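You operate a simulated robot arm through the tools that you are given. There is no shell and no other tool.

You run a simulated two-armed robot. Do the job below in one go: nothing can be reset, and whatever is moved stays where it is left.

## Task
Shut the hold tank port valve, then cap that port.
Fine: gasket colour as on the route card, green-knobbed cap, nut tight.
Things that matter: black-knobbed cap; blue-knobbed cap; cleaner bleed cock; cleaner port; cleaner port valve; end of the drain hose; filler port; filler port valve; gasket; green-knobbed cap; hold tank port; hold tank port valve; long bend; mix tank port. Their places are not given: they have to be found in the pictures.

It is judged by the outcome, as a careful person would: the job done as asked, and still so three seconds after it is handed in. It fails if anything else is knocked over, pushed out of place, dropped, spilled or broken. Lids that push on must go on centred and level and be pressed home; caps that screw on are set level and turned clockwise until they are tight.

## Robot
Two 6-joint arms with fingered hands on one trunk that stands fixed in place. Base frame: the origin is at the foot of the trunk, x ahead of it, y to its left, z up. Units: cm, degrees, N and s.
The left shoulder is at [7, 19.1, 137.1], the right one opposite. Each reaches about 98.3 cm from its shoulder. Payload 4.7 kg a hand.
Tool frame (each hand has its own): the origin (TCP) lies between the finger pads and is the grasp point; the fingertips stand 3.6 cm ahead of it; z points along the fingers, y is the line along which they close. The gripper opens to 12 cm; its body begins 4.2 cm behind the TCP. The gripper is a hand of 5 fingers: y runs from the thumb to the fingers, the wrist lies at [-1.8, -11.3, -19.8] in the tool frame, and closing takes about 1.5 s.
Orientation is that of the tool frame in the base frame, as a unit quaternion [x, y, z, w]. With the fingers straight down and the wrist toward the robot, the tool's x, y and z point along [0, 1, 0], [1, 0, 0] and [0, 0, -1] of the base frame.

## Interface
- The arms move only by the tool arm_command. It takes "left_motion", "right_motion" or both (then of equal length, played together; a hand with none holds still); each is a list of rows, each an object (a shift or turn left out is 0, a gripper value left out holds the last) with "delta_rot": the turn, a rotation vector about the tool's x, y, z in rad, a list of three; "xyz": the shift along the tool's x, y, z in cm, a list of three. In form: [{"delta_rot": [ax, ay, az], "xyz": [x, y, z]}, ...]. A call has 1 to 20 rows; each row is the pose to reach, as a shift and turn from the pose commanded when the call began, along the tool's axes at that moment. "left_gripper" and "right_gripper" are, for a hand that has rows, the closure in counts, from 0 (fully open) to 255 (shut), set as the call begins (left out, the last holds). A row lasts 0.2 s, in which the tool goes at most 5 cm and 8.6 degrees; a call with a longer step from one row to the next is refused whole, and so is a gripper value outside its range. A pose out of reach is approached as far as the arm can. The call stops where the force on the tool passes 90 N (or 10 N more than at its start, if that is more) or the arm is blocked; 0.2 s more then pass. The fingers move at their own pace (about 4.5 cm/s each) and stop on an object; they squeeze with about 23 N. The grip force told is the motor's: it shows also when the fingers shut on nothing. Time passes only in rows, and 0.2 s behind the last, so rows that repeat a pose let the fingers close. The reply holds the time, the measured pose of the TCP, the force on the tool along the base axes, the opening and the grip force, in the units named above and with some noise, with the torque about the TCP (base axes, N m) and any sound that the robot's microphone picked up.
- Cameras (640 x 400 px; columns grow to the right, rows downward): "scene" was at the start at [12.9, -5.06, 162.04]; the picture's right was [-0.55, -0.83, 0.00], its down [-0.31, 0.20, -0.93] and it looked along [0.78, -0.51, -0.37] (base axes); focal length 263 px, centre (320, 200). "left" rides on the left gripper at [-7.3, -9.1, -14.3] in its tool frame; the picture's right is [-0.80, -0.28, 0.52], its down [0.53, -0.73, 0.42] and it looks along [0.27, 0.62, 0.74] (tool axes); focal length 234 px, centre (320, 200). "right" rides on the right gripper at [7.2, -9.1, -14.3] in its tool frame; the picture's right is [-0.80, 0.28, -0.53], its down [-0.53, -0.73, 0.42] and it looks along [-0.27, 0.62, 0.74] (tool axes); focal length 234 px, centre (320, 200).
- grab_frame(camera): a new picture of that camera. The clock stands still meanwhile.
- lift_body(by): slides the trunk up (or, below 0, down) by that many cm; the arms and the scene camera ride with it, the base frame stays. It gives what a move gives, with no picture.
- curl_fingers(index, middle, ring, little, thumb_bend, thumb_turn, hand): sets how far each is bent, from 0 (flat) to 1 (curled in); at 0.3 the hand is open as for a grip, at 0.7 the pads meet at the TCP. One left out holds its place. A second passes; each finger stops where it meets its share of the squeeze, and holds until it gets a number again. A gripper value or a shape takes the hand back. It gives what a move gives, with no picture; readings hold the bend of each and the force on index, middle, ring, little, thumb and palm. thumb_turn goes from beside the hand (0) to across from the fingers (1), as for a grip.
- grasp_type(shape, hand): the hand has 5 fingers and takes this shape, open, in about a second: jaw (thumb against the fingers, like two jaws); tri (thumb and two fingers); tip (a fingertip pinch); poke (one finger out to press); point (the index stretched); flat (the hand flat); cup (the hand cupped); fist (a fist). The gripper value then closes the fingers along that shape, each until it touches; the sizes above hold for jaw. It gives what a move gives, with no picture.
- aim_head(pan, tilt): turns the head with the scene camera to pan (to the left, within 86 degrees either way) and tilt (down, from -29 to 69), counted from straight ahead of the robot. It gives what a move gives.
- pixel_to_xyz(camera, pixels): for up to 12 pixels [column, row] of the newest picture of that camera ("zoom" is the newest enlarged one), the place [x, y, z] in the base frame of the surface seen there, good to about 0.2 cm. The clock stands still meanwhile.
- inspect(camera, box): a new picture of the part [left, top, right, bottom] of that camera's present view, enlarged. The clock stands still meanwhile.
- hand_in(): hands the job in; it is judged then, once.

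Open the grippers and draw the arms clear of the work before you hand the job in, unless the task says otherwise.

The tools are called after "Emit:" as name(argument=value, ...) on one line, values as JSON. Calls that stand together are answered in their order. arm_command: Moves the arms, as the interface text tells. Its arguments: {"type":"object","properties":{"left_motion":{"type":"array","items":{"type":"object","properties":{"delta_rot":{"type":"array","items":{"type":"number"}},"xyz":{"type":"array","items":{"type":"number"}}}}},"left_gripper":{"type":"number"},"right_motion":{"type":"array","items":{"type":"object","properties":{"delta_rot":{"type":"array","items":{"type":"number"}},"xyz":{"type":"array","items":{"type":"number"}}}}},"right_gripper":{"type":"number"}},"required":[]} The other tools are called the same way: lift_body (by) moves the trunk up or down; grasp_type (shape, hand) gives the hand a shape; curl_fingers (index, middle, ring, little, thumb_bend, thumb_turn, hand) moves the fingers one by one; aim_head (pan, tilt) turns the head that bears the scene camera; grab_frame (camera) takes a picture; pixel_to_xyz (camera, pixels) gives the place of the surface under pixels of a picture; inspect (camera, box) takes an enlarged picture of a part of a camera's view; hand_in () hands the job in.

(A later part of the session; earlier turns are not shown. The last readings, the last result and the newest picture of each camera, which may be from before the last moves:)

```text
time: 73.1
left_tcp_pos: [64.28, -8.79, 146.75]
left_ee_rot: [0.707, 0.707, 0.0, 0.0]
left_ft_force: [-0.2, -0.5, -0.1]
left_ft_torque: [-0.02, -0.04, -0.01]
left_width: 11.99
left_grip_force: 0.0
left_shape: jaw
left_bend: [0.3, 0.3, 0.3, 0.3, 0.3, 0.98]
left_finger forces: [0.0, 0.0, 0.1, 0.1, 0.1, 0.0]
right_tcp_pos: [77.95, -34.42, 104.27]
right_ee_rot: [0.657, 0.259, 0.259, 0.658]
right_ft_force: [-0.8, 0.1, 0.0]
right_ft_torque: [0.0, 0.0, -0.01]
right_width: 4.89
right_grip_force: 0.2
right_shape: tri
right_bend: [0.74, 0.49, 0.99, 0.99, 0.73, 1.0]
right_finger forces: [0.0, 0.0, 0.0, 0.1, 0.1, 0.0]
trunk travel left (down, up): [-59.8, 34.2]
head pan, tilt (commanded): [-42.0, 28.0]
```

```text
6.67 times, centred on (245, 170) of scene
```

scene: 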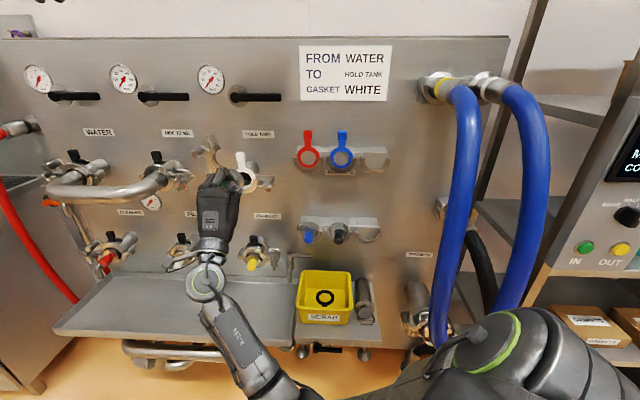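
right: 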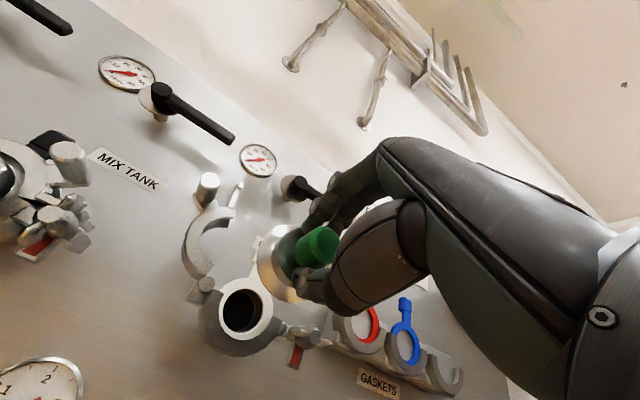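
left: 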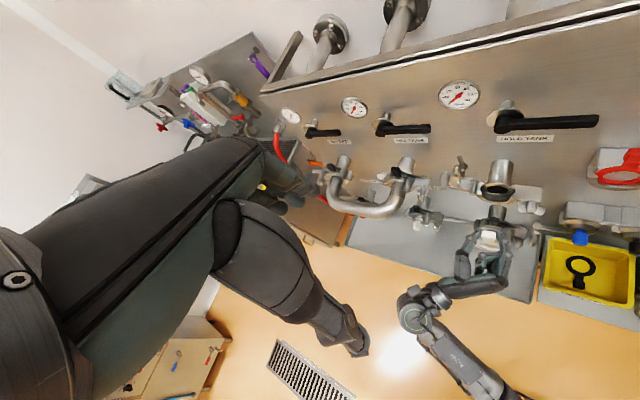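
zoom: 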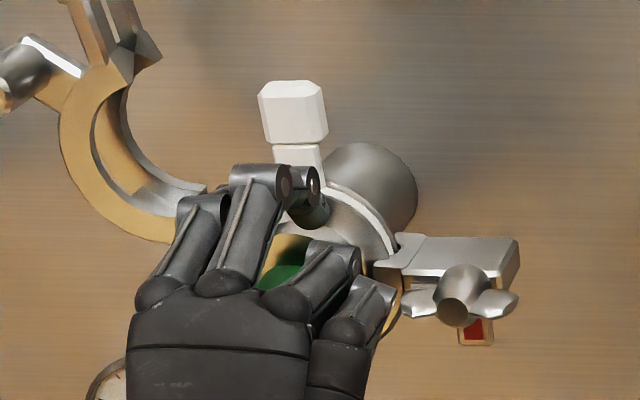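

The cap rests on its own in the groove with no finger contact. I withdraw the hand straight back and inspect.

Emit:
arm_command(right_motion=[{"xyz": [0, 0, -1]}, {"xyz": [0, 0, -3]}, {"xyz": [0, 0, -6]}, {"xyz": [0, 0, -10]}, {"xyz": [0, 0, -14]}])

Emit:
inspect(camera="left", box=[440, 130, 560, 220])

Emit:
inspect(camera="right", box=[160, 160, 360, 360])

Emit:
inspect(camera="scene", box=[190, 130, 290, 210])

```text
time: 74.5
left_tcp_pos: [64.2, -8.95, 146.64]
left_ee_rot: [0.707, 0.707, -0.001, 0.0]
left_ft_force: [0.5, 0.0, 0.0]
left_ft_torque: [-0.01, 0.04, -0.01]
left_width: 11.98
left_grip_force: 0.0
left_shape: jaw
left_bend: [0.3, 0.3, 0.3, 0.3, 0.3, 0.98]
left_finger forces: [0.1, 0.1, 0.0, 0.0, 0.1, 0.0]
right_tcp_pos: [68.81, -26.07, 106.82]
right_ee_rot: [0.631, 0.245, 0.256, 0.69]
right_ft_force: [1.1, -1.6, -0.1]
right_ft_torque: [0.02, -0.01, 0.01]
right_width: 4.93
right_grip_force: 0.1
right_shape: tri
right_bend: [0.74, 0.49, 0.99, 0.99, 0.72, 1.0]
right_finger forces: [0.0, 0.1, 0.1, 0.0, 0.1, 0.0]
trunk travel left (down, up): [-59.8, 34.2]
head pan, tilt (commanded): [-42.0, 28.0]
stopped in row 5 (right hand): the arm was blocked; the commanded pose is now the measured one
```

```text
4.44 times, centred on (500, 175) of left
```

zoom: 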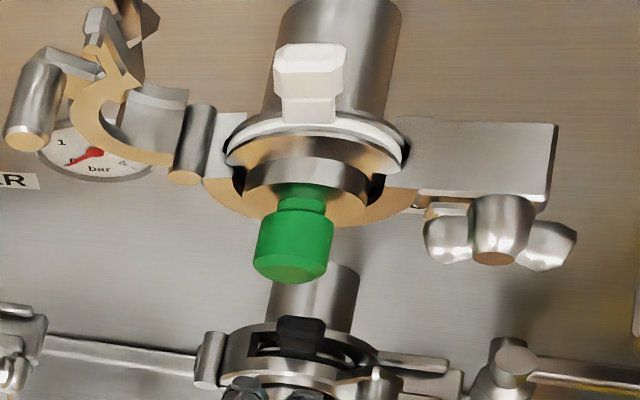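

```text
2.00 times, centred on (260, 260) of right
```

zoom: 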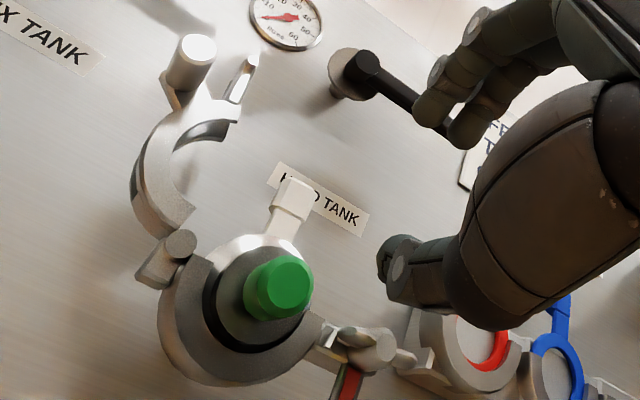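

```text
5.00 times, centred on (240, 170) of scene
```

zoom: 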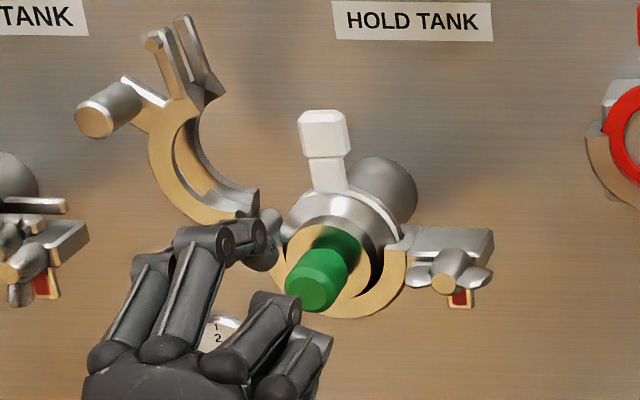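

The cap sits in place on its own. The arm was blocked on the last bit of retreat, so I look at the whole scene to see what the arm is near.

Emit:
grab_frame(camera="scene")

Emit:
pixel_to_xyz(camera="scene", pixels=[[210, 300], [230, 350], [260, 390], [300, 395], [350, 395], [400, 390], [450, 380]])

Emit:
aim_head(pan=-42, tilt=55)

Emit:
grab_frame(camera="scene")

```text
taken
```

scene: 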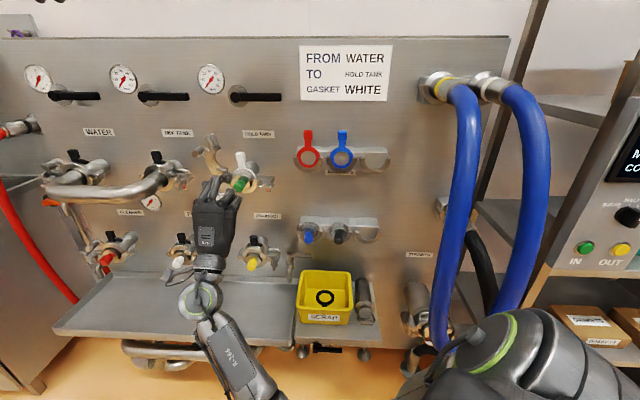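

```text
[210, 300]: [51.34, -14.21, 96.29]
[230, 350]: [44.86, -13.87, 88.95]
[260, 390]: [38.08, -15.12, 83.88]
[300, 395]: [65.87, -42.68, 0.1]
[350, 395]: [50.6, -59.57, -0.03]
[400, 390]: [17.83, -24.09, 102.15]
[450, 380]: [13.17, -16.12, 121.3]
```

```text
time: 75.5
left_tcp_pos: [64.15, -8.79, 146.65]
left_ee_rot: [0.707, 0.707, 0.001, 0.001]
left_ft_force: [0.7, -0.3, -0.2]
left_ft_torque: [0.01, -0.01, 0.0]
left_width: 11.97
left_grip_force: 0.1
left_shape: jaw
left_bend: [0.3, 0.3, 0.3, 0.3, 0.3, 0.98]
left_finger forces: [0.0, 0.0, 0.0, 0.1, 0.0, 0.1]
right_tcp_pos: [68.61, -25.97, 106.86]
right_ee_rot: [0.631, 0.246, 0.256, 0.69]
right_ft_force: [0.7, -0.6, 0.2]
right_ft_torque: [0.01, -0.02, -0.01]
right_width: 4.93
right_grip_force: 0.0
right_shape: tri
right_bend: [0.74, 0.49, 0.99, 0.99, 0.72, 1.0]
right_finger forces: [0.1, 0.0, 0.0, 0.0, 0.1, 0.1]
trunk travel left (down, up): [-59.8, 34.2]
head pan, tilt (commanded): [-42.0, 55.0]
```

```text
taken
```

scene: 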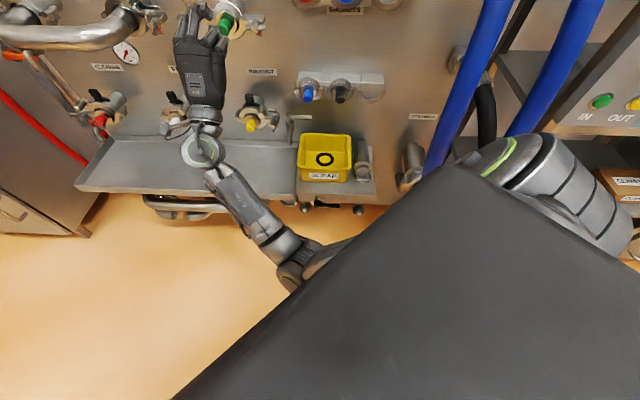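

The elbow simply met the robot's own chest; nothing else is touched. I move the hand forward a little to free it, re-aim the head, and measure the closed Product clamp as a model plus the open clamp's hinge and peg.

Emit:
arm_command(right_motion=[{"xyz": [-1, 0, 2]}, {"xyz": [-2, -1, 3]}])

Emit:
aim_head(pan=-40, tilt=30)

Emit:
grab_frame(camera="scene")

Emit:
grab_frame(camera="left")

Emit:
grab_frame(camera="right")

```text
time: 76.0
left_tcp_pos: [64.21, -8.85, 146.7]
left_ee_rot: [0.707, 0.707, 0.0, 0.0]
left_ft_force: [-0.1, 0.8, -0.4]
left_ft_torque: [0.0, -0.02, -0.02]
left_width: 11.98
left_grip_force: 0.0
left_shape: jaw
left_bend: [0.3, 0.3, 0.3, 0.3, 0.3, 0.98]
left_finger forces: [0.0, 0.1, 0.1, 0.0, 0.0, 0.0]
right_tcp_pos: [69.25, -29.59, 105.81]
right_ee_rot: [0.633, 0.247, 0.257, 0.687]
right_ft_force: [-0.3, -0.4, -0.4]
right_ft_torque: [-0.04, 0.01, -0.01]
right_width: 4.93
right_grip_force: 0.0
right_shape: tri
right_bend: [0.74, 0.49, 0.99, 0.99, 0.72, 1.0]
right_finger forces: [0.0, 0.0, 0.0, 0.0, 0.1, 0.1]
trunk travel left (down, up): [-59.8, 34.2]
head pan, tilt (commanded): [-42.0, 55.0]
```

```text
time: 76.9
left_tcp_pos: [64.27, -8.79, 146.55]
left_ee_rot: [0.708, 0.706, 0.0, 0.0]
left_ft_force: [-0.8, 1.1, -0.8]
left_ft_torque: [0.0, 0.02, -0.07]
left_width: 11.98
left_grip_force: 0.0
left_shape: jaw
left_bend: [0.3, 0.3, 0.3, 0.3, 0.3, 0.98]
left_finger forces: [0.1, 0.0, 0.0, 0.1, 0.1, 0.0]
right_tcp_pos: [69.32, -29.52, 105.93]
right_ee_rot: [0.632, 0.246, 0.257, 0.689]
right_ft_force: [-1.2, -0.6, 0.5]
right_ft_torque: [0.02, 0.01, -0.01]
right_width: 4.93
right_grip_force: 0.0
right_shape: tri
right_bend: [0.74, 0.49, 0.99, 0.99, 0.72, 1.0]
right_finger forces: [0.1, 0.1, 0.0, 0.0, 0.0, 0.1]
trunk travel left (down, up): [-59.8, 34.2]
head pan, tilt (commanded): [-40.0, 30.0]
```

```text
taken
```

scene: 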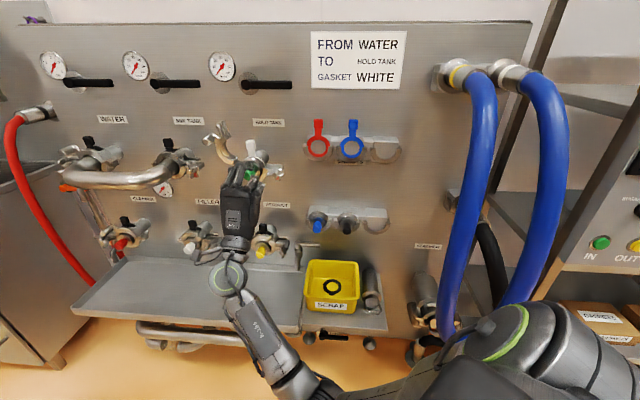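

```text
taken
```

left: 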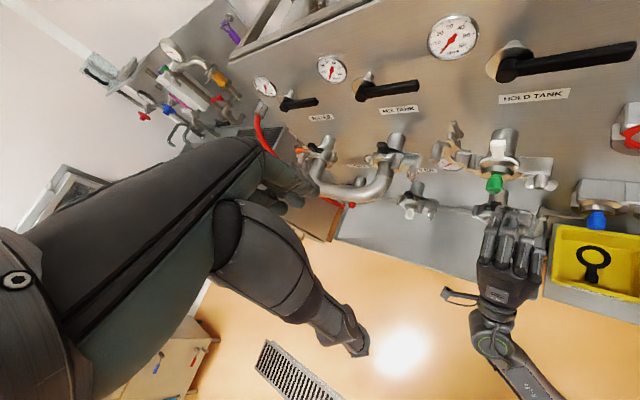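

```text
taken
```

right: 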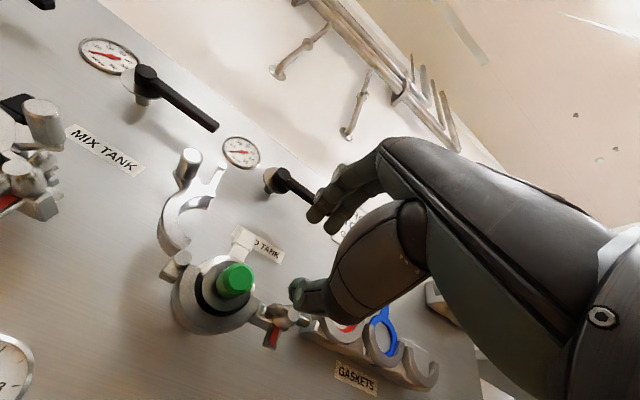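

I zoom on the clamp in left and right views for the hinge/peg/tine/nut coordinates.

Emit:
inspect(camera="right", box=[140, 130, 320, 350])

Emit:
pixel_to_xyz(camera="zoom", pixels=[[255, 58], [245, 85], [308, 80], [300, 100], [240, 125], [228, 180], [235, 250], [222, 245], [430, 330], [455, 335], [410, 340], [345, 265]])

Emit:
inspect(camera="left", box=[430, 110, 570, 220])

Emit:
pixel_to_xyz(camera="zoom", pixels=[[52, 175], [60, 140], [120, 50], [100, 90], [185, 165], [190, 195], [390, 195], [435, 200], [370, 215], [240, 265], [250, 300], [240, 225]])

```text
1.82 times, centred on (230, 240) of right
```

zoom: 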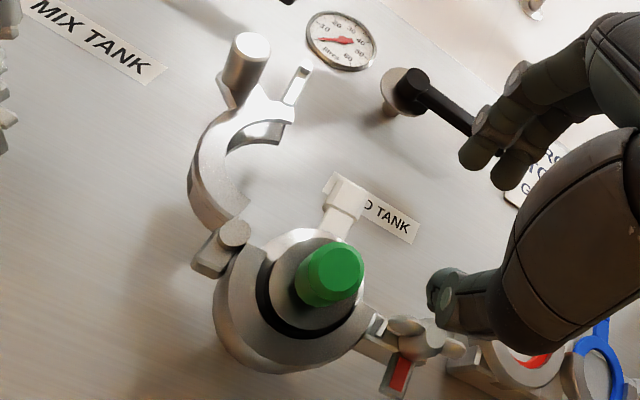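

```text
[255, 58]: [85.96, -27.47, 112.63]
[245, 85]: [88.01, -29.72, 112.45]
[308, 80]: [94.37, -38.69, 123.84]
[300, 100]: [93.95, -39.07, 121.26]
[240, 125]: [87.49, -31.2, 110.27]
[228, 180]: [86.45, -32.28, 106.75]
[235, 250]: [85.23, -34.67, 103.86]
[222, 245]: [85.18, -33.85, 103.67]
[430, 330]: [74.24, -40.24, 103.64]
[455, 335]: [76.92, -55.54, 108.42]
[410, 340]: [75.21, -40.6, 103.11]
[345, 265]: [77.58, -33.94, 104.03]
```

```text
3.64 times, centred on (500, 165) of left
```

zoom: 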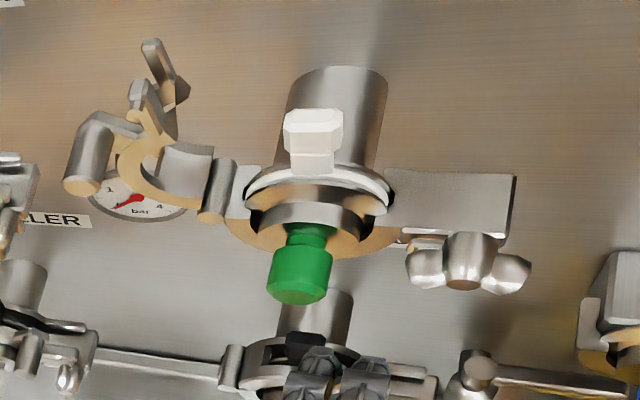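

```text
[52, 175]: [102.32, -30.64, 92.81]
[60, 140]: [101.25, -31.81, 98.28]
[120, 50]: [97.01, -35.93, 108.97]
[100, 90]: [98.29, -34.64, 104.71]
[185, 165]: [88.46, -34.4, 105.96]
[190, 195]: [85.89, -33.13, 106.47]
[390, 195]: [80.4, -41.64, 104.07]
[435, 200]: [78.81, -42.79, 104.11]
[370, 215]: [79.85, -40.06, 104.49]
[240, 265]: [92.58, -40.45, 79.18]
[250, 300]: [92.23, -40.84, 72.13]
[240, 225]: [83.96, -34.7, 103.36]
```

Now I measure a closed clamp (Filler) in the scene view for the closed peg, tines and nut positions relative to its port.

Emit:
inspect(camera="scene", box=[170, 210, 230, 265])

Emit:
inspect(camera="left", box=[380, 120, 450, 230])

```text
7.27 times, centred on (200, 238) of scene
```

zoom: 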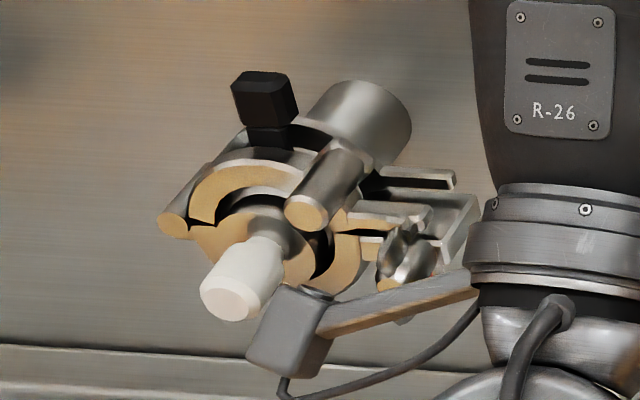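

```text
3.64 times, centred on (415, 175) of left
```

zoom: 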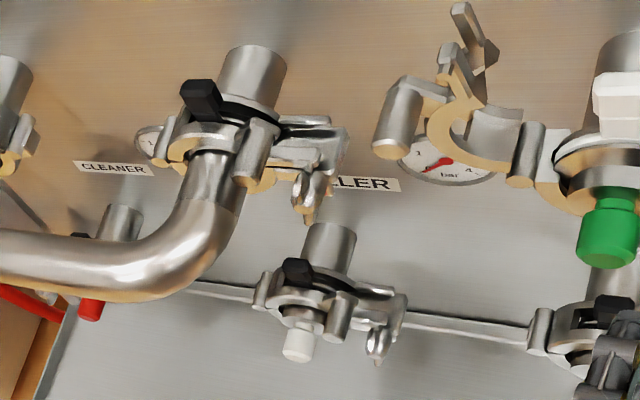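

A closed clamp has its peg ≈9 cm right and ≈4.6 cm above the hinge, so the upper half must swing ~94° clockwise about (s≈-36.2, z≈104). I square the hand up and move it in front of the open half's peg (s≈-41.5, z≈112.9).

Emit:
arm_command(right_motion=[{"delta_rot": [0.02, 0.0145, 0.004], "xyz": [3.3, 1.8, 0.5]}, {"delta_rot": [0.04, 0.029, 0.008], "xyz": [6.6, 3.6, 1.2]}, {"delta_rot": [0.06, 0.043, 0.012], "xyz": [9.9, 5.4, 2.4]}, {"delta_rot": [0.08, 0.058, 0.016], "xyz": [13.12, 7.08, 3.92]}, {"delta_rot": [0.08, 0.058, 0.016], "xyz": [13.12, 7.08, 3.92]}], right_gripper=120)

Emit:
inspect(camera="right", box=[180, 160, 380, 360])

Emit:
inspect(camera="left", box=[400, 110, 540, 220])

Emit:
inspect(camera="scene", box=[180, 100, 310, 210])

```text
time: 78.1
left_tcp_pos: [64.25, -8.93, 146.81]
left_ee_rot: [0.707, 0.707, 0.0, 0.0]
left_ft_force: [0.0, 0.2, 0.8]
left_ft_torque: [0.02, 0.03, 0.01]
left_width: 12.01
left_grip_force: 0.3
left_shape: jaw
left_bend: [0.3, 0.3, 0.3, 0.3, 0.3, 0.98]
left_finger forces: [0.0, 0.1, 0.0, 0.1, 0.1, 0.1]
right_tcp_pos: [81.39, -23.3, 113.06]
right_ee_rot: [0.654, 0.271, 0.269, 0.653]
right_ft_force: [0.8, 0.1, 0.0]
right_ft_torque: [0.01, -0.01, 0.01]
right_width: 6.33
right_grip_force: 0.0
right_shape: tri
right_bend: [0.74, 0.44, 0.99, 0.99, 0.69, 1.0]
right_finger forces: [0.0, 0.1, 0.0, 0.0, 0.0, 0.1]
trunk travel left (down, up): [-59.8, 34.2]
head pan, tilt (commanded): [-40.0, 30.0]
```

```text
2.00 times, centred on (280, 260) of right
```

zoom: 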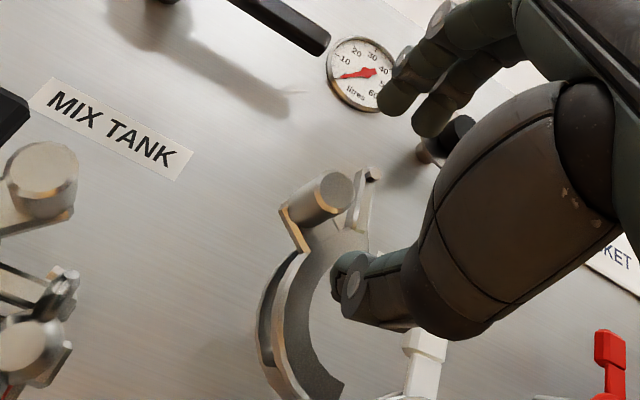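

```text
3.64 times, centred on (470, 165) of left
```

zoom: 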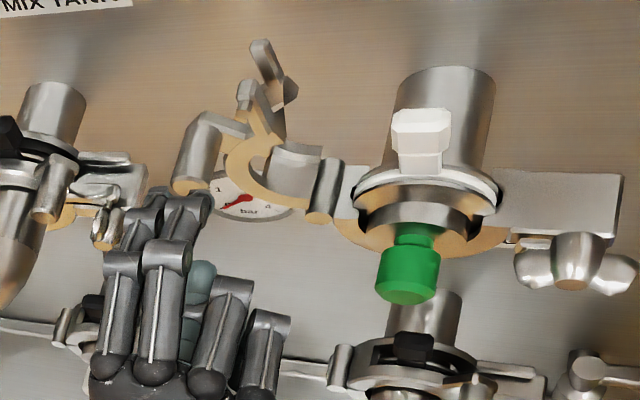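

```text
3.64 times, centred on (245, 155) of scene
```

zoom: 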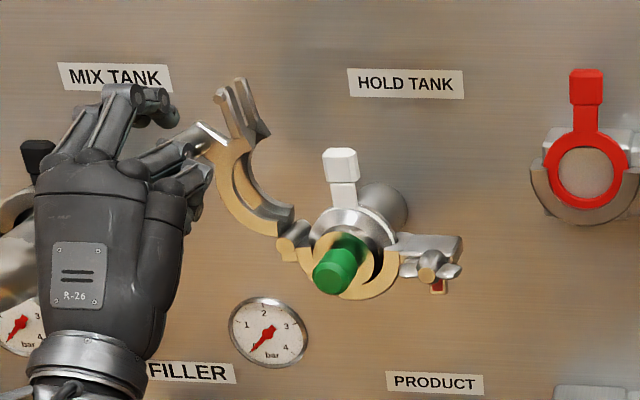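

I measure the peg's end face in the right zoom for fine alignment.

Emit:
inspect(camera="right", box=[250, 230, 330, 290])

Emit:
pixel_to_xyz(camera="zoom", pixels=[[280, 190], [260, 180], [300, 200], [285, 165], [275, 215], [210, 215], [185, 235], [240, 205]])

```text
6.67 times, centred on (290, 260) of right
```

zoom: 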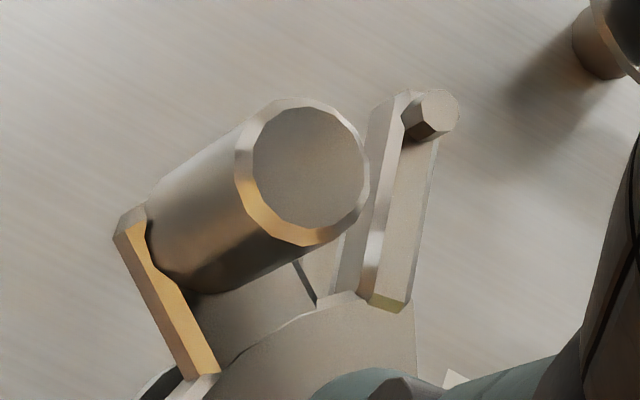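

```text
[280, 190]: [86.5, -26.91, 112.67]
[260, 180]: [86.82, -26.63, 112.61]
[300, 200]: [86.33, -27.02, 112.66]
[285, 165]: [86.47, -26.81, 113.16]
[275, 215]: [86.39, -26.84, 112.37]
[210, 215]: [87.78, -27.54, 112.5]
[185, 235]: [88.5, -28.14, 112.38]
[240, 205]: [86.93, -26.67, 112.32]
```

Peg end centre is ≈(s -41.85, z 113.1), face D≈80.2. I align 0.37 left, 0.2 up, advance 6.6 cm and close on the peg.

Emit:
arm_command(right_motion=[{"xyz": [0.2, 0.1, 2]}, {"xyz": [0.37, 0.2, 4]}, {"xyz": [0.37, 0.2, 5.6]}, {"xyz": [0.37, 0.2, 6.6]}, {"xyz": [0.37, 0.2, 6.6]}])

Emit:
inspect(camera="right", box=[200, 180, 380, 340])

Emit:
inspect(camera="left", box=[400, 110, 540, 220])

```text
time: 79.3
left_tcp_pos: [64.08, -8.56, 146.77]
left_ee_rot: [0.706, 0.708, -0.001, 0.0]
left_ft_force: [0.4, -0.3, -0.5]
left_ft_torque: [0.0, -0.01, -0.02]
left_width: 11.98
left_grip_force: 0.1
left_shape: jaw
left_bend: [0.3, 0.3, 0.3, 0.3, 0.3, 0.98]
left_finger forces: [0.1, 0.0, 0.0, 0.0, 0.0, 0.0]
right_tcp_pos: [86.29, -27.32, 113.36]
right_ee_rot: [0.653, 0.271, 0.271, 0.654]
right_ft_force: [-8.9, 9.5, 0.0]
right_ft_torque: [0.45, 0.45, -0.05]
right_width: 6.37
right_grip_force: 0.1
right_shape: tri
right_bend: [0.74, 0.44, 0.99, 0.99, 0.69, 1.0]
right_finger forces: [0.0, 0.0, 0.0, 0.1, 13.3, 0.0]
trunk travel left (down, up): [-59.8, 34.2]
head pan, tilt (commanded): [-40.0, 30.0]
```

```text
2.50 times, centred on (290, 260) of right
```

zoom: 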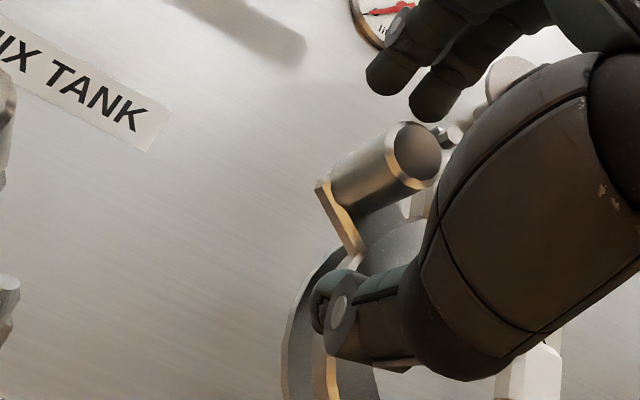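

```text
3.64 times, centred on (470, 165) of left
```

zoom: 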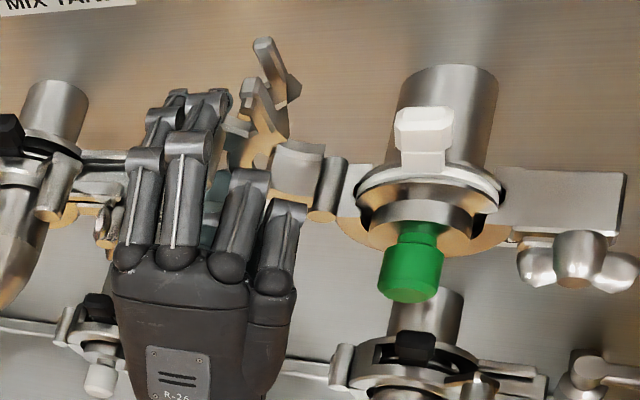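

The thumb tip pressed on the clamp's arm (13 N), so I back off 0.9 cm and then close on the peg.

Emit:
arm_command(right_motion=[{"xyz": [0, 0, -0.5]}, {"xyz": [0, 0, -0.9]}, {"xyz": [0, 0, -0.9]}])

Emit:
arm_command(right_motion=[{"xyz": [0, 0, 0]}, {"xyz": [0, 0, 0]}, {"xyz": [0, 0, 0]}, {"xyz": [0, 0, 0]}, {"xyz": [0, 0, 0]}, {"xyz": [0, 0, 0]}], right_gripper=255)

Emit:
inspect(camera="right", box=[200, 180, 380, 340])

Emit:
inspect(camera="left", box=[400, 110, 540, 220])

```text
time: 80.1
left_tcp_pos: [64.19, -8.88, 146.7]
left_ee_rot: [0.708, 0.707, 0.0, 0.0]
left_ft_force: [0.6, 0.1, -0.5]
left_ft_torque: [-0.03, -0.02, -0.02]
left_width: 11.99
left_grip_force: 0.0
left_shape: jaw
left_bend: [0.3, 0.3, 0.3, 0.3, 0.3, 0.98]
left_finger forces: [0.0, 0.0, 0.1, 0.1, 0.0, 0.0]
right_tcp_pos: [85.75, -27.05, 113.25]
right_ee_rot: [0.653, 0.272, 0.27, 0.653]
right_ft_force: [1.2, -0.2, 1.4]
right_ft_torque: [-0.01, 0.01, -0.03]
right_width: 6.33
right_grip_force: 0.1
right_shape: tri
right_bend: [0.74, 0.44, 0.99, 0.99, 0.69, 1.0]
right_finger forces: [0.0, 0.1, 0.1, 0.1, 0.0, 0.1]
trunk travel left (down, up): [-59.8, 34.2]
head pan, tilt (commanded): [-40.0, 30.0]
```

```text
time: 81.5
left_tcp_pos: [64.26, -8.91, 146.72]
left_ee_rot: [0.707, 0.707, -0.002, 0.0]
left_ft_force: [0.1, 0.3, -0.2]
left_ft_torque: [-0.03, -0.03, 0.03]
left_width: 11.97
left_grip_force: 0.0
left_shape: jaw
left_bend: [0.3, 0.3, 0.3, 0.3, 0.3, 0.98]
left_finger forces: [0.1, 0.1, 0.0, 0.0, 0.0, 0.1]
right_tcp_pos: [85.76, -27.06, 113.22]
right_ee_rot: [0.653, 0.271, 0.27, 0.653]
right_ft_force: [-2.0, -2.2, -2.0]
right_ft_torque: [0.02, 0.04, -0.06]
right_width: 1.15
right_grip_force: 23.5
right_shape: tri
right_bend: [0.72, 0.71, 1.0, 1.0, 0.74, 1.0]
right_finger forces: [11.2, 8.2, 0.1, 0.1, 19.3, 0.1]
trunk travel left (down, up): [-59.8, 34.2]
head pan, tilt (commanded): [-40.0, 30.0]
```

```text
2.50 times, centred on (290, 260) of right
```

zoom: 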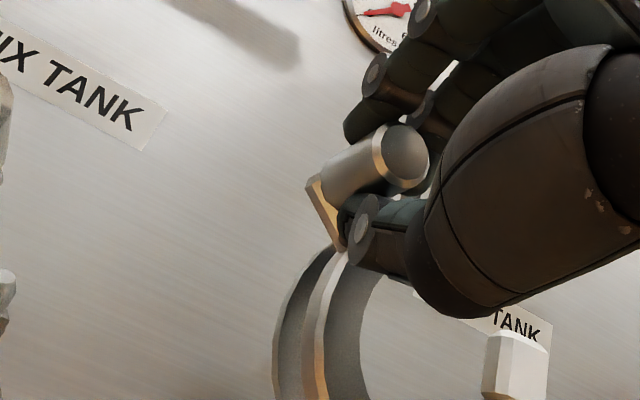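

```text
3.64 times, centred on (470, 165) of left
```

zoom: 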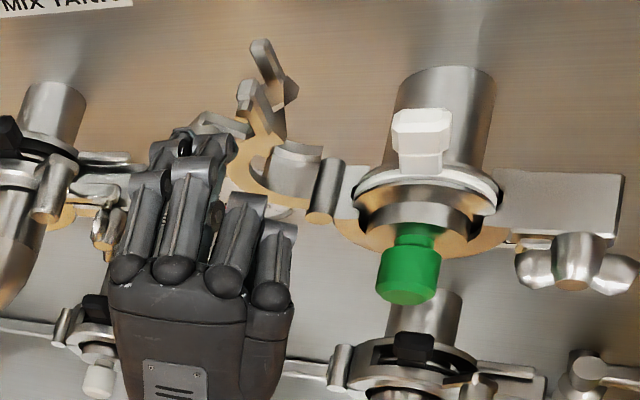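

The peg is gripped (index 11, middle 8, thumb 19 N). I swing it along the arc about the hinge, first 25°.

Emit:
arm_command(right_motion=[{"xyz": [-0.81, 0.46, 0]}, {"xyz": [-1.66, 0.84, 0]}, {"xyz": [-2.53, 1.16, 0]}, {"xyz": [-3.44, 1.39, 0]}, {"xyz": [-4.35, 1.54, 0]}])

Emit:
inspect(camera="left", box=[400, 110, 540, 220])

Emit:
inspect(camera="scene", box=[180, 100, 310, 210])

Emit:
inspect(camera="right", box=[200, 180, 380, 340])

```text
time: 82.7
left_tcp_pos: [64.36, -8.71, 146.69]
left_ee_rot: [0.707, 0.707, -0.002, 0.0]
left_ft_force: [-0.4, 1.3, 0.5]
left_ft_torque: [0.0, 0.01, 0.0]
left_width: 11.97
left_grip_force: 0.1
left_shape: jaw
left_bend: [0.3, 0.3, 0.3, 0.3, 0.3, 0.98]
left_finger forces: [0.0, 0.0, 0.0, 0.0, 0.0, 0.0]
right_tcp_pos: [82.77, -30.05, 114.8]
right_ee_rot: [0.653, 0.273, 0.271, 0.653]
right_ft_force: [-2.9, 4.4, -11.4]
right_ft_torque: [0.31, 0.13, 0.0]
right_width: 1.13
right_grip_force: 22.7
right_shape: tri
right_bend: [0.72, 0.72, 1.0, 1.0, 0.74, 0.99]
right_finger forces: [12.3, 1.8, 0.0, 0.1, 24.2, 0.0]
trunk travel left (down, up): [-59.8, 34.2]
head pan, tilt (commanded): [-40.0, 30.0]
```

```text
3.64 times, centred on (470, 165) of left
```

zoom: 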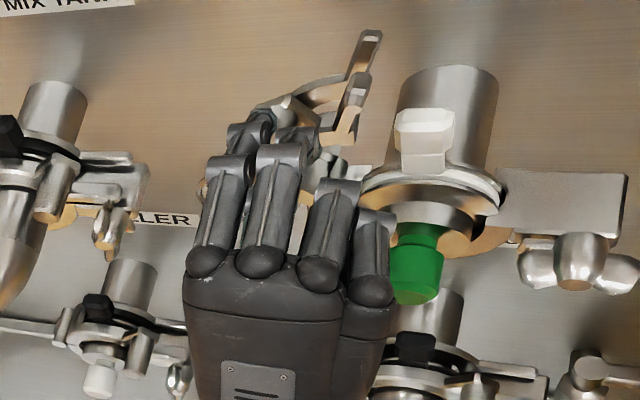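

```text
3.64 times, centred on (245, 155) of scene
```

zoom: 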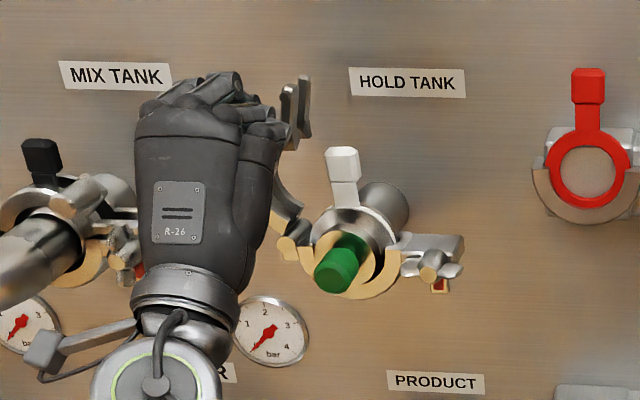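

```text
2.50 times, centred on (290, 260) of right
```

zoom: 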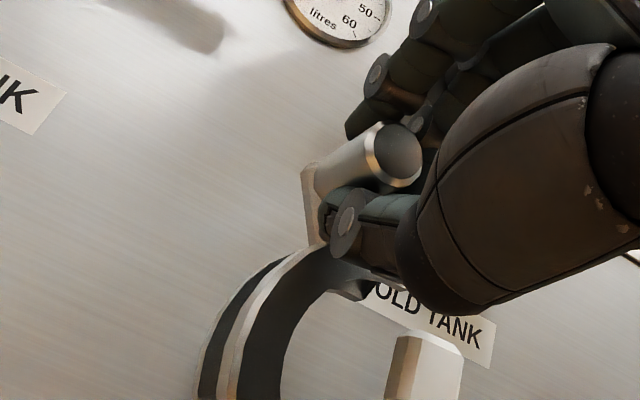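

The half swings; the hand is pulled down by 11 N, so my arc is slightly too high. I lower 0.35 cm to check.

Emit:
arm_command(right_motion=[{"xyz": [0, -0.35, 0]}, {"xyz": [0, -0.35, 0]}])

Emit:
inspect(camera="right", box=[220, 200, 340, 400])

Emit:
pixel_to_xyz(camera="zoom", pixels=[[370, 110], [355, 100], [320, 120], [300, 150]])

```text
time: 83.3
left_tcp_pos: [64.3, -8.86, 146.76]
left_ee_rot: [0.707, 0.707, -0.001, -0.001]
left_ft_force: [0.5, 0.6, -0.4]
left_ft_torque: [-0.01, 0.01, -0.01]
left_width: 11.99
left_grip_force: 0.0
left_shape: jaw
left_bend: [0.3, 0.3, 0.3, 0.3, 0.3, 0.98]
left_finger forces: [0.0, 0.1, 0.1, 0.0, 0.0, 0.1]
right_tcp_pos: [82.7, -30.11, 114.61]
right_ee_rot: [0.653, 0.27, 0.269, 0.654]
right_ft_force: [1.4, 0.5, -3.2]
right_ft_torque: [0.14, -0.14, 0.07]
right_width: 1.1
right_grip_force: 23.3
right_shape: tri
right_bend: [0.72, 0.72, 1.0, 1.0, 0.74, 0.99]
right_finger forces: [15.9, 1.2, 0.1, 0.0, 19.6, 0.0]
trunk travel left (down, up): [-59.8, 34.2]
head pan, tilt (commanded): [-40.0, 30.0]
```

```text
2.00 times, centred on (280, 300) of right
```

zoom: 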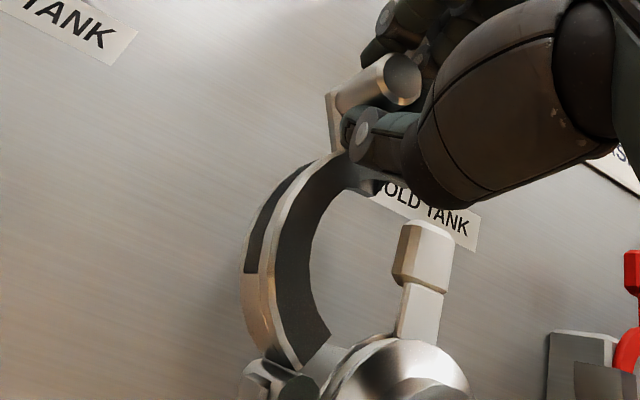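

```text
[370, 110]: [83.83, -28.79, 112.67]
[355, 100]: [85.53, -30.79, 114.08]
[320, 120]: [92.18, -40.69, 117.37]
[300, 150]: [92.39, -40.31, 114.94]
```

Much better (3 N). I re-fit the hinge at about (-36.8, 104.0) and continue the arc to ~64°.

Emit:
arm_command(right_motion=[{"xyz": [-0.88, 0.12, 0]}, {"xyz": [-1.79, 0.06, 0]}, {"xyz": [-2.69, -0.07, 0]}, {"xyz": [-3.57, -0.28, 0]}, {"xyz": [-4.43, -0.57, 0]}, {"xyz": [-5.26, -0.93, 0]}])

Emit:
inspect(camera="left", box=[400, 110, 540, 220])

Emit:
inspect(camera="right", box=[200, 180, 400, 400])

Emit:
inspect(camera="scene", box=[200, 110, 310, 210])

```text
time: 84.7
left_tcp_pos: [64.17, -8.83, 146.72]
left_ee_rot: [0.707, 0.707, 0.0, 0.0]
left_ft_force: [0.4, 0.7, 0.2]
left_ft_torque: [0.03, 0.05, 0.02]
left_width: 11.97
left_grip_force: 0.2
left_shape: jaw
left_bend: [0.3, 0.3, 0.3, 0.3, 0.3, 0.98]
left_finger forces: [0.1, 0.0, 0.1, 0.0, 0.1, 0.2]
right_tcp_pos: [78.87, -33.9, 113.66]
right_ee_rot: [0.653, 0.271, 0.271, 0.653]
right_ft_force: [4.4, -3.5, 6.6]
right_ft_torque: [0.03, -0.49, -0.13]
right_width: 1.02
right_grip_force: 22.7
right_shape: tri
right_bend: [0.72, 0.72, 1.0, 1.0, 0.75, 0.97]
right_finger forces: [19.8, 0.6, 0.0, 0.1, 18.1, 0.1]
trunk travel left (down, up): [-59.8, 34.2]
head pan, tilt (commanded): [-40.0, 30.0]
```

```text
3.64 times, centred on (470, 165) of left
```

zoom: 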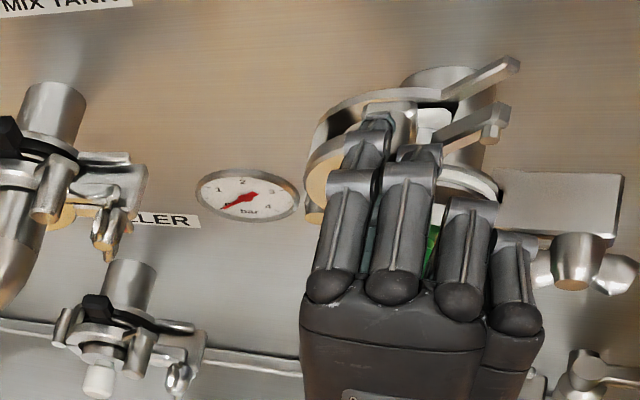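

```text
1.82 times, centred on (300, 290) of right
```

zoom: 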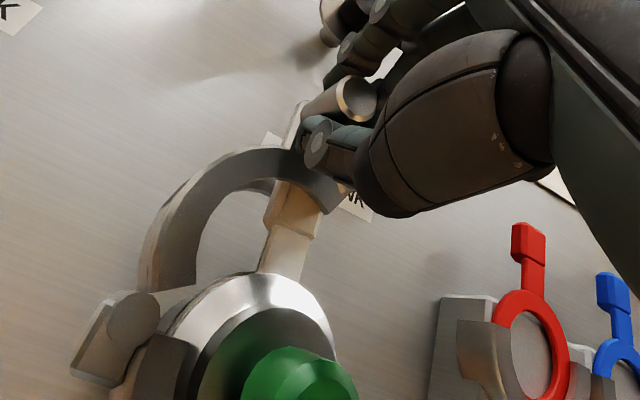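

```text
4.00 times, centred on (255, 160) of scene
```

zoom: 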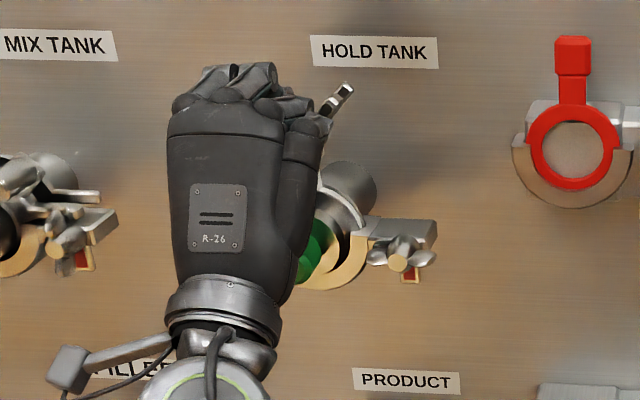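

The half has passed over the top; now the hand feels 6.6 N upward. I look closely at how the gasket tab meets the clamp's slot before going on.

Emit:
inspect(camera="right", box=[200, 250, 320, 370])

Emit:
inspect(camera="left", box=[460, 115, 540, 185])

```text
3.33 times, centred on (260, 310) of right
```

zoom: 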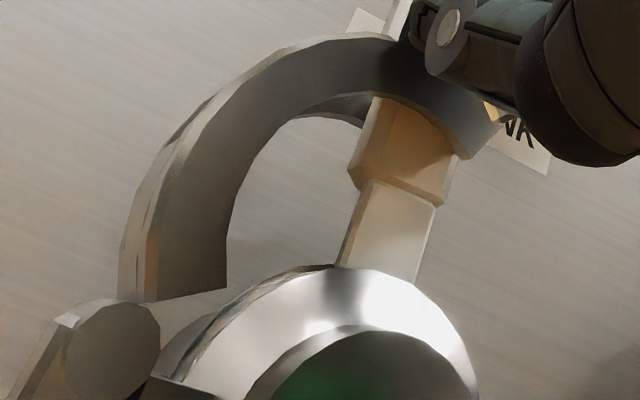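

```text
5.71 times, centred on (500, 150) of left
```

zoom: 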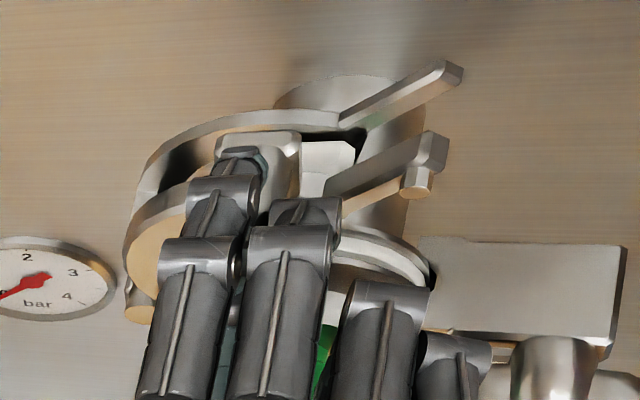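

The tab goes through the slot between the front and back arcs, like on the other ports. I re-fit the hinge (≈(-36.4, 103.7), r≈10.8) and continue the arc to ~47°.

Emit:
arm_command(right_motion=[{"xyz": [-0.45, 0.05, 0]}, {"xyz": [-0.91, -0.12, 0]}, {"xyz": [-1.72, -0.6, 0]}, {"xyz": [-2.49, -1.15, 0]}, {"xyz": [-3.21, -1.76, 0]}])

Emit:
inspect(camera="left", box=[460, 115, 540, 185])

Emit:
inspect(camera="right", box=[180, 220, 340, 400])

Emit:
inspect(camera="scene", box=[200, 110, 310, 210])

```text
time: 85.9
left_tcp_pos: [64.23, -8.92, 146.58]
left_ee_rot: [0.708, 0.707, 0.0, 0.0]
left_ft_force: [-0.2, 1.4, 0.2]
left_ft_torque: [0.04, 0.0, 0.01]
left_width: 11.98
left_grip_force: 0.0
left_shape: jaw
left_bend: [0.3, 0.3, 0.3, 0.3, 0.3, 0.98]
left_finger forces: [0.0, 0.0, 0.0, 0.1, 0.1, 0.0]
right_tcp_pos: [76.61, -36.1, 111.76]
right_ee_rot: [0.654, 0.271, 0.27, 0.653]
right_ft_force: [2.1, -1.3, 0.8]
right_ft_torque: [0.07, -0.25, 0.03]
right_width: 1.02
right_grip_force: 23.0
right_shape: tri
right_bend: [0.72, 0.72, 1.0, 1.0, 0.76, 0.97]
right_finger forces: [15.7, 5.1, 0.1, 0.0, 20.8, 0.0]
trunk travel left (down, up): [-59.8, 34.2]
head pan, tilt (commanded): [-40.0, 30.0]
```

```text
5.71 times, centred on (500, 150) of left
```

zoom: 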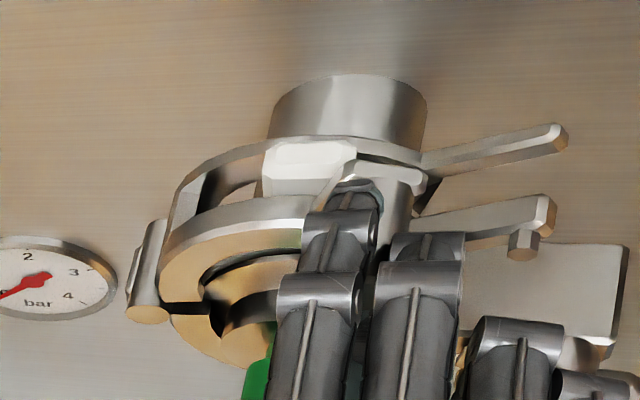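

```text
2.22 times, centred on (260, 310) of right
```

zoom: 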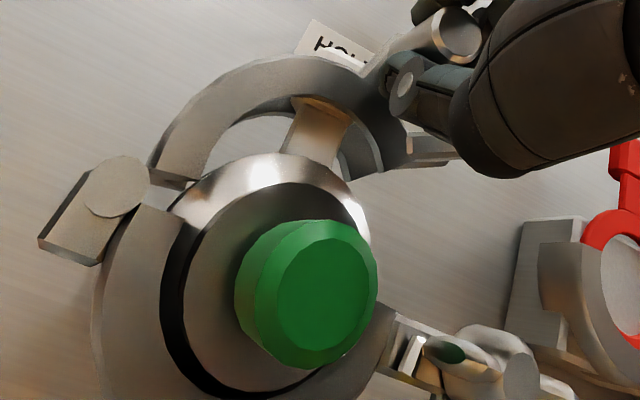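

```text
4.00 times, centred on (255, 160) of scene
```

zoom: 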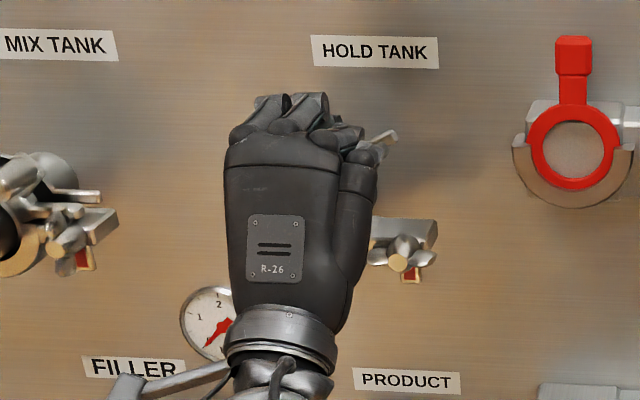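

Forces are small and the tab slides through. I continue the arc to ~32°.

Emit:
arm_command(right_motion=[{"xyz": [-0.33, -0.33, 0]}, {"xyz": [-0.66, -0.67, 0]}, {"xyz": [-0.97, -1.03, 0]}, {"xyz": [-1.26, -1.4, 0]}, {"xyz": [-1.54, -1.78, 0]}, {"xyz": [-1.79, -2.18, 0]}])

Emit:
inspect(camera="left", box=[460, 115, 540, 185])

Emit:
inspect(camera="right", box=[180, 220, 340, 400])

Emit:
inspect(camera="scene", box=[220, 120, 320, 200])

```text
time: 87.3
left_tcp_pos: [64.32, -8.92, 146.66]
left_ee_rot: [0.706, 0.708, -0.001, -0.001]
left_ft_force: [-0.5, 0.1, -0.5]
left_ft_torque: [-0.01, 0.0, 0.02]
left_width: 11.97
left_grip_force: 0.0
left_shape: jaw
left_bend: [0.3, 0.3, 0.3, 0.3, 0.3, 0.98]
left_finger forces: [0.1, 0.1, 0.1, 0.1, 0.1, 0.0]
right_tcp_pos: [75.34, -37.48, 109.67]
right_ee_rot: [0.654, 0.271, 0.27, 0.653]
right_ft_force: [4.3, -4.7, 1.4]
right_ft_torque: [0.07, -0.31, 0.03]
right_width: 0.96
right_grip_force: 22.5
right_shape: tri
right_bend: [0.72, 0.72, 1.0, 1.0, 0.76, 0.97]
right_finger forces: [14.2, 13.8, 0.0, 0.1, 20.9, 0.1]
trunk travel left (down, up): [-59.8, 34.2]
head pan, tilt (commanded): [-40.0, 30.0]
```

```text
5.71 times, centred on (500, 150) of left
```

zoom: 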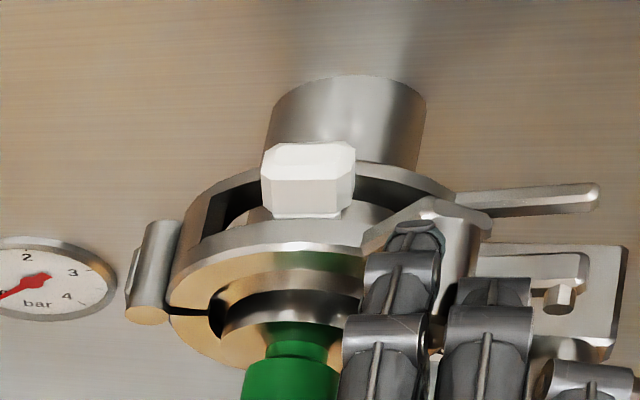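

```text
2.22 times, centred on (260, 310) of right
```

zoom: 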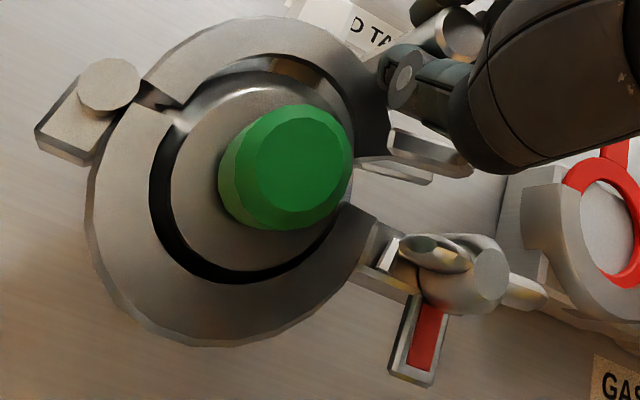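

```text
5.00 times, centred on (270, 160) of scene
```

zoom: 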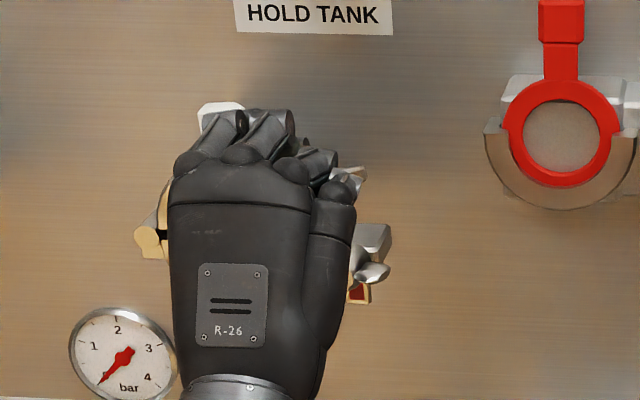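

Nearly shut: a gap remains at the hinge and under the tines. I continue down the arc another ~9°.

Emit:
arm_command(right_motion=[{"xyz": [-0.29, -0.48, 0]}, {"xyz": [-0.55, -0.99, 0]}, {"xyz": [-0.78, -1.5, 0]}])

Emit:
inspect(camera="left", box=[460, 115, 540, 185])

Emit:
inspect(camera="right", box=[180, 200, 340, 380])

```text
time: 88.1
left_tcp_pos: [64.29, -8.98, 146.62]
left_ee_rot: [0.707, 0.707, -0.001, -0.001]
left_ft_force: [-0.4, 0.4, -1.2]
left_ft_torque: [0.03, 0.02, 0.04]
left_width: 11.99
left_grip_force: 0.0
left_shape: jaw
left_bend: [0.3, 0.3, 0.3, 0.3, 0.3, 0.98]
left_finger forces: [0.0, 0.1, 0.0, 0.0, 0.1, 0.0]
right_tcp_pos: [74.85, -37.96, 108.07]
right_ee_rot: [0.653, 0.271, 0.271, 0.653]
right_ft_force: [5.5, -8.6, 2.3]
right_ft_torque: [0.08, -0.37, -0.02]
right_width: 0.93
right_grip_force: 22.7
right_shape: tri
right_bend: [0.72, 0.72, 1.0, 1.0, 0.77, 0.96]
right_finger forces: [15.8, 13.1, 0.0, 0.0, 21.8, 0.1]
trunk travel left (down, up): [-59.8, 34.2]
head pan, tilt (commanded): [-40.0, 30.0]
```

```text
5.71 times, centred on (500, 150) of left
```

zoom: 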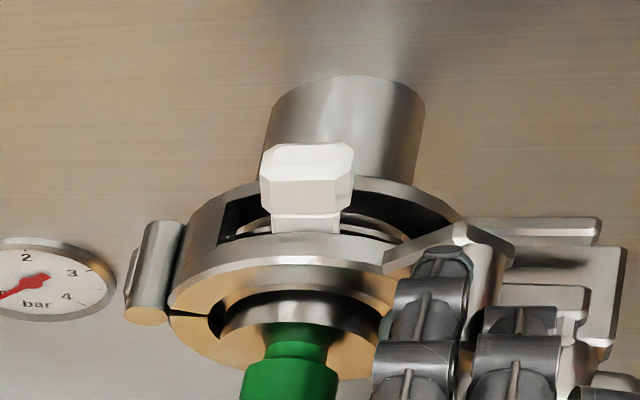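

```text
2.22 times, centred on (260, 290) of right
```

zoom: 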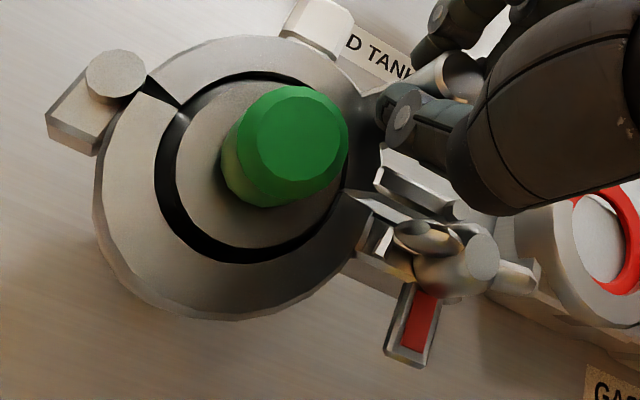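

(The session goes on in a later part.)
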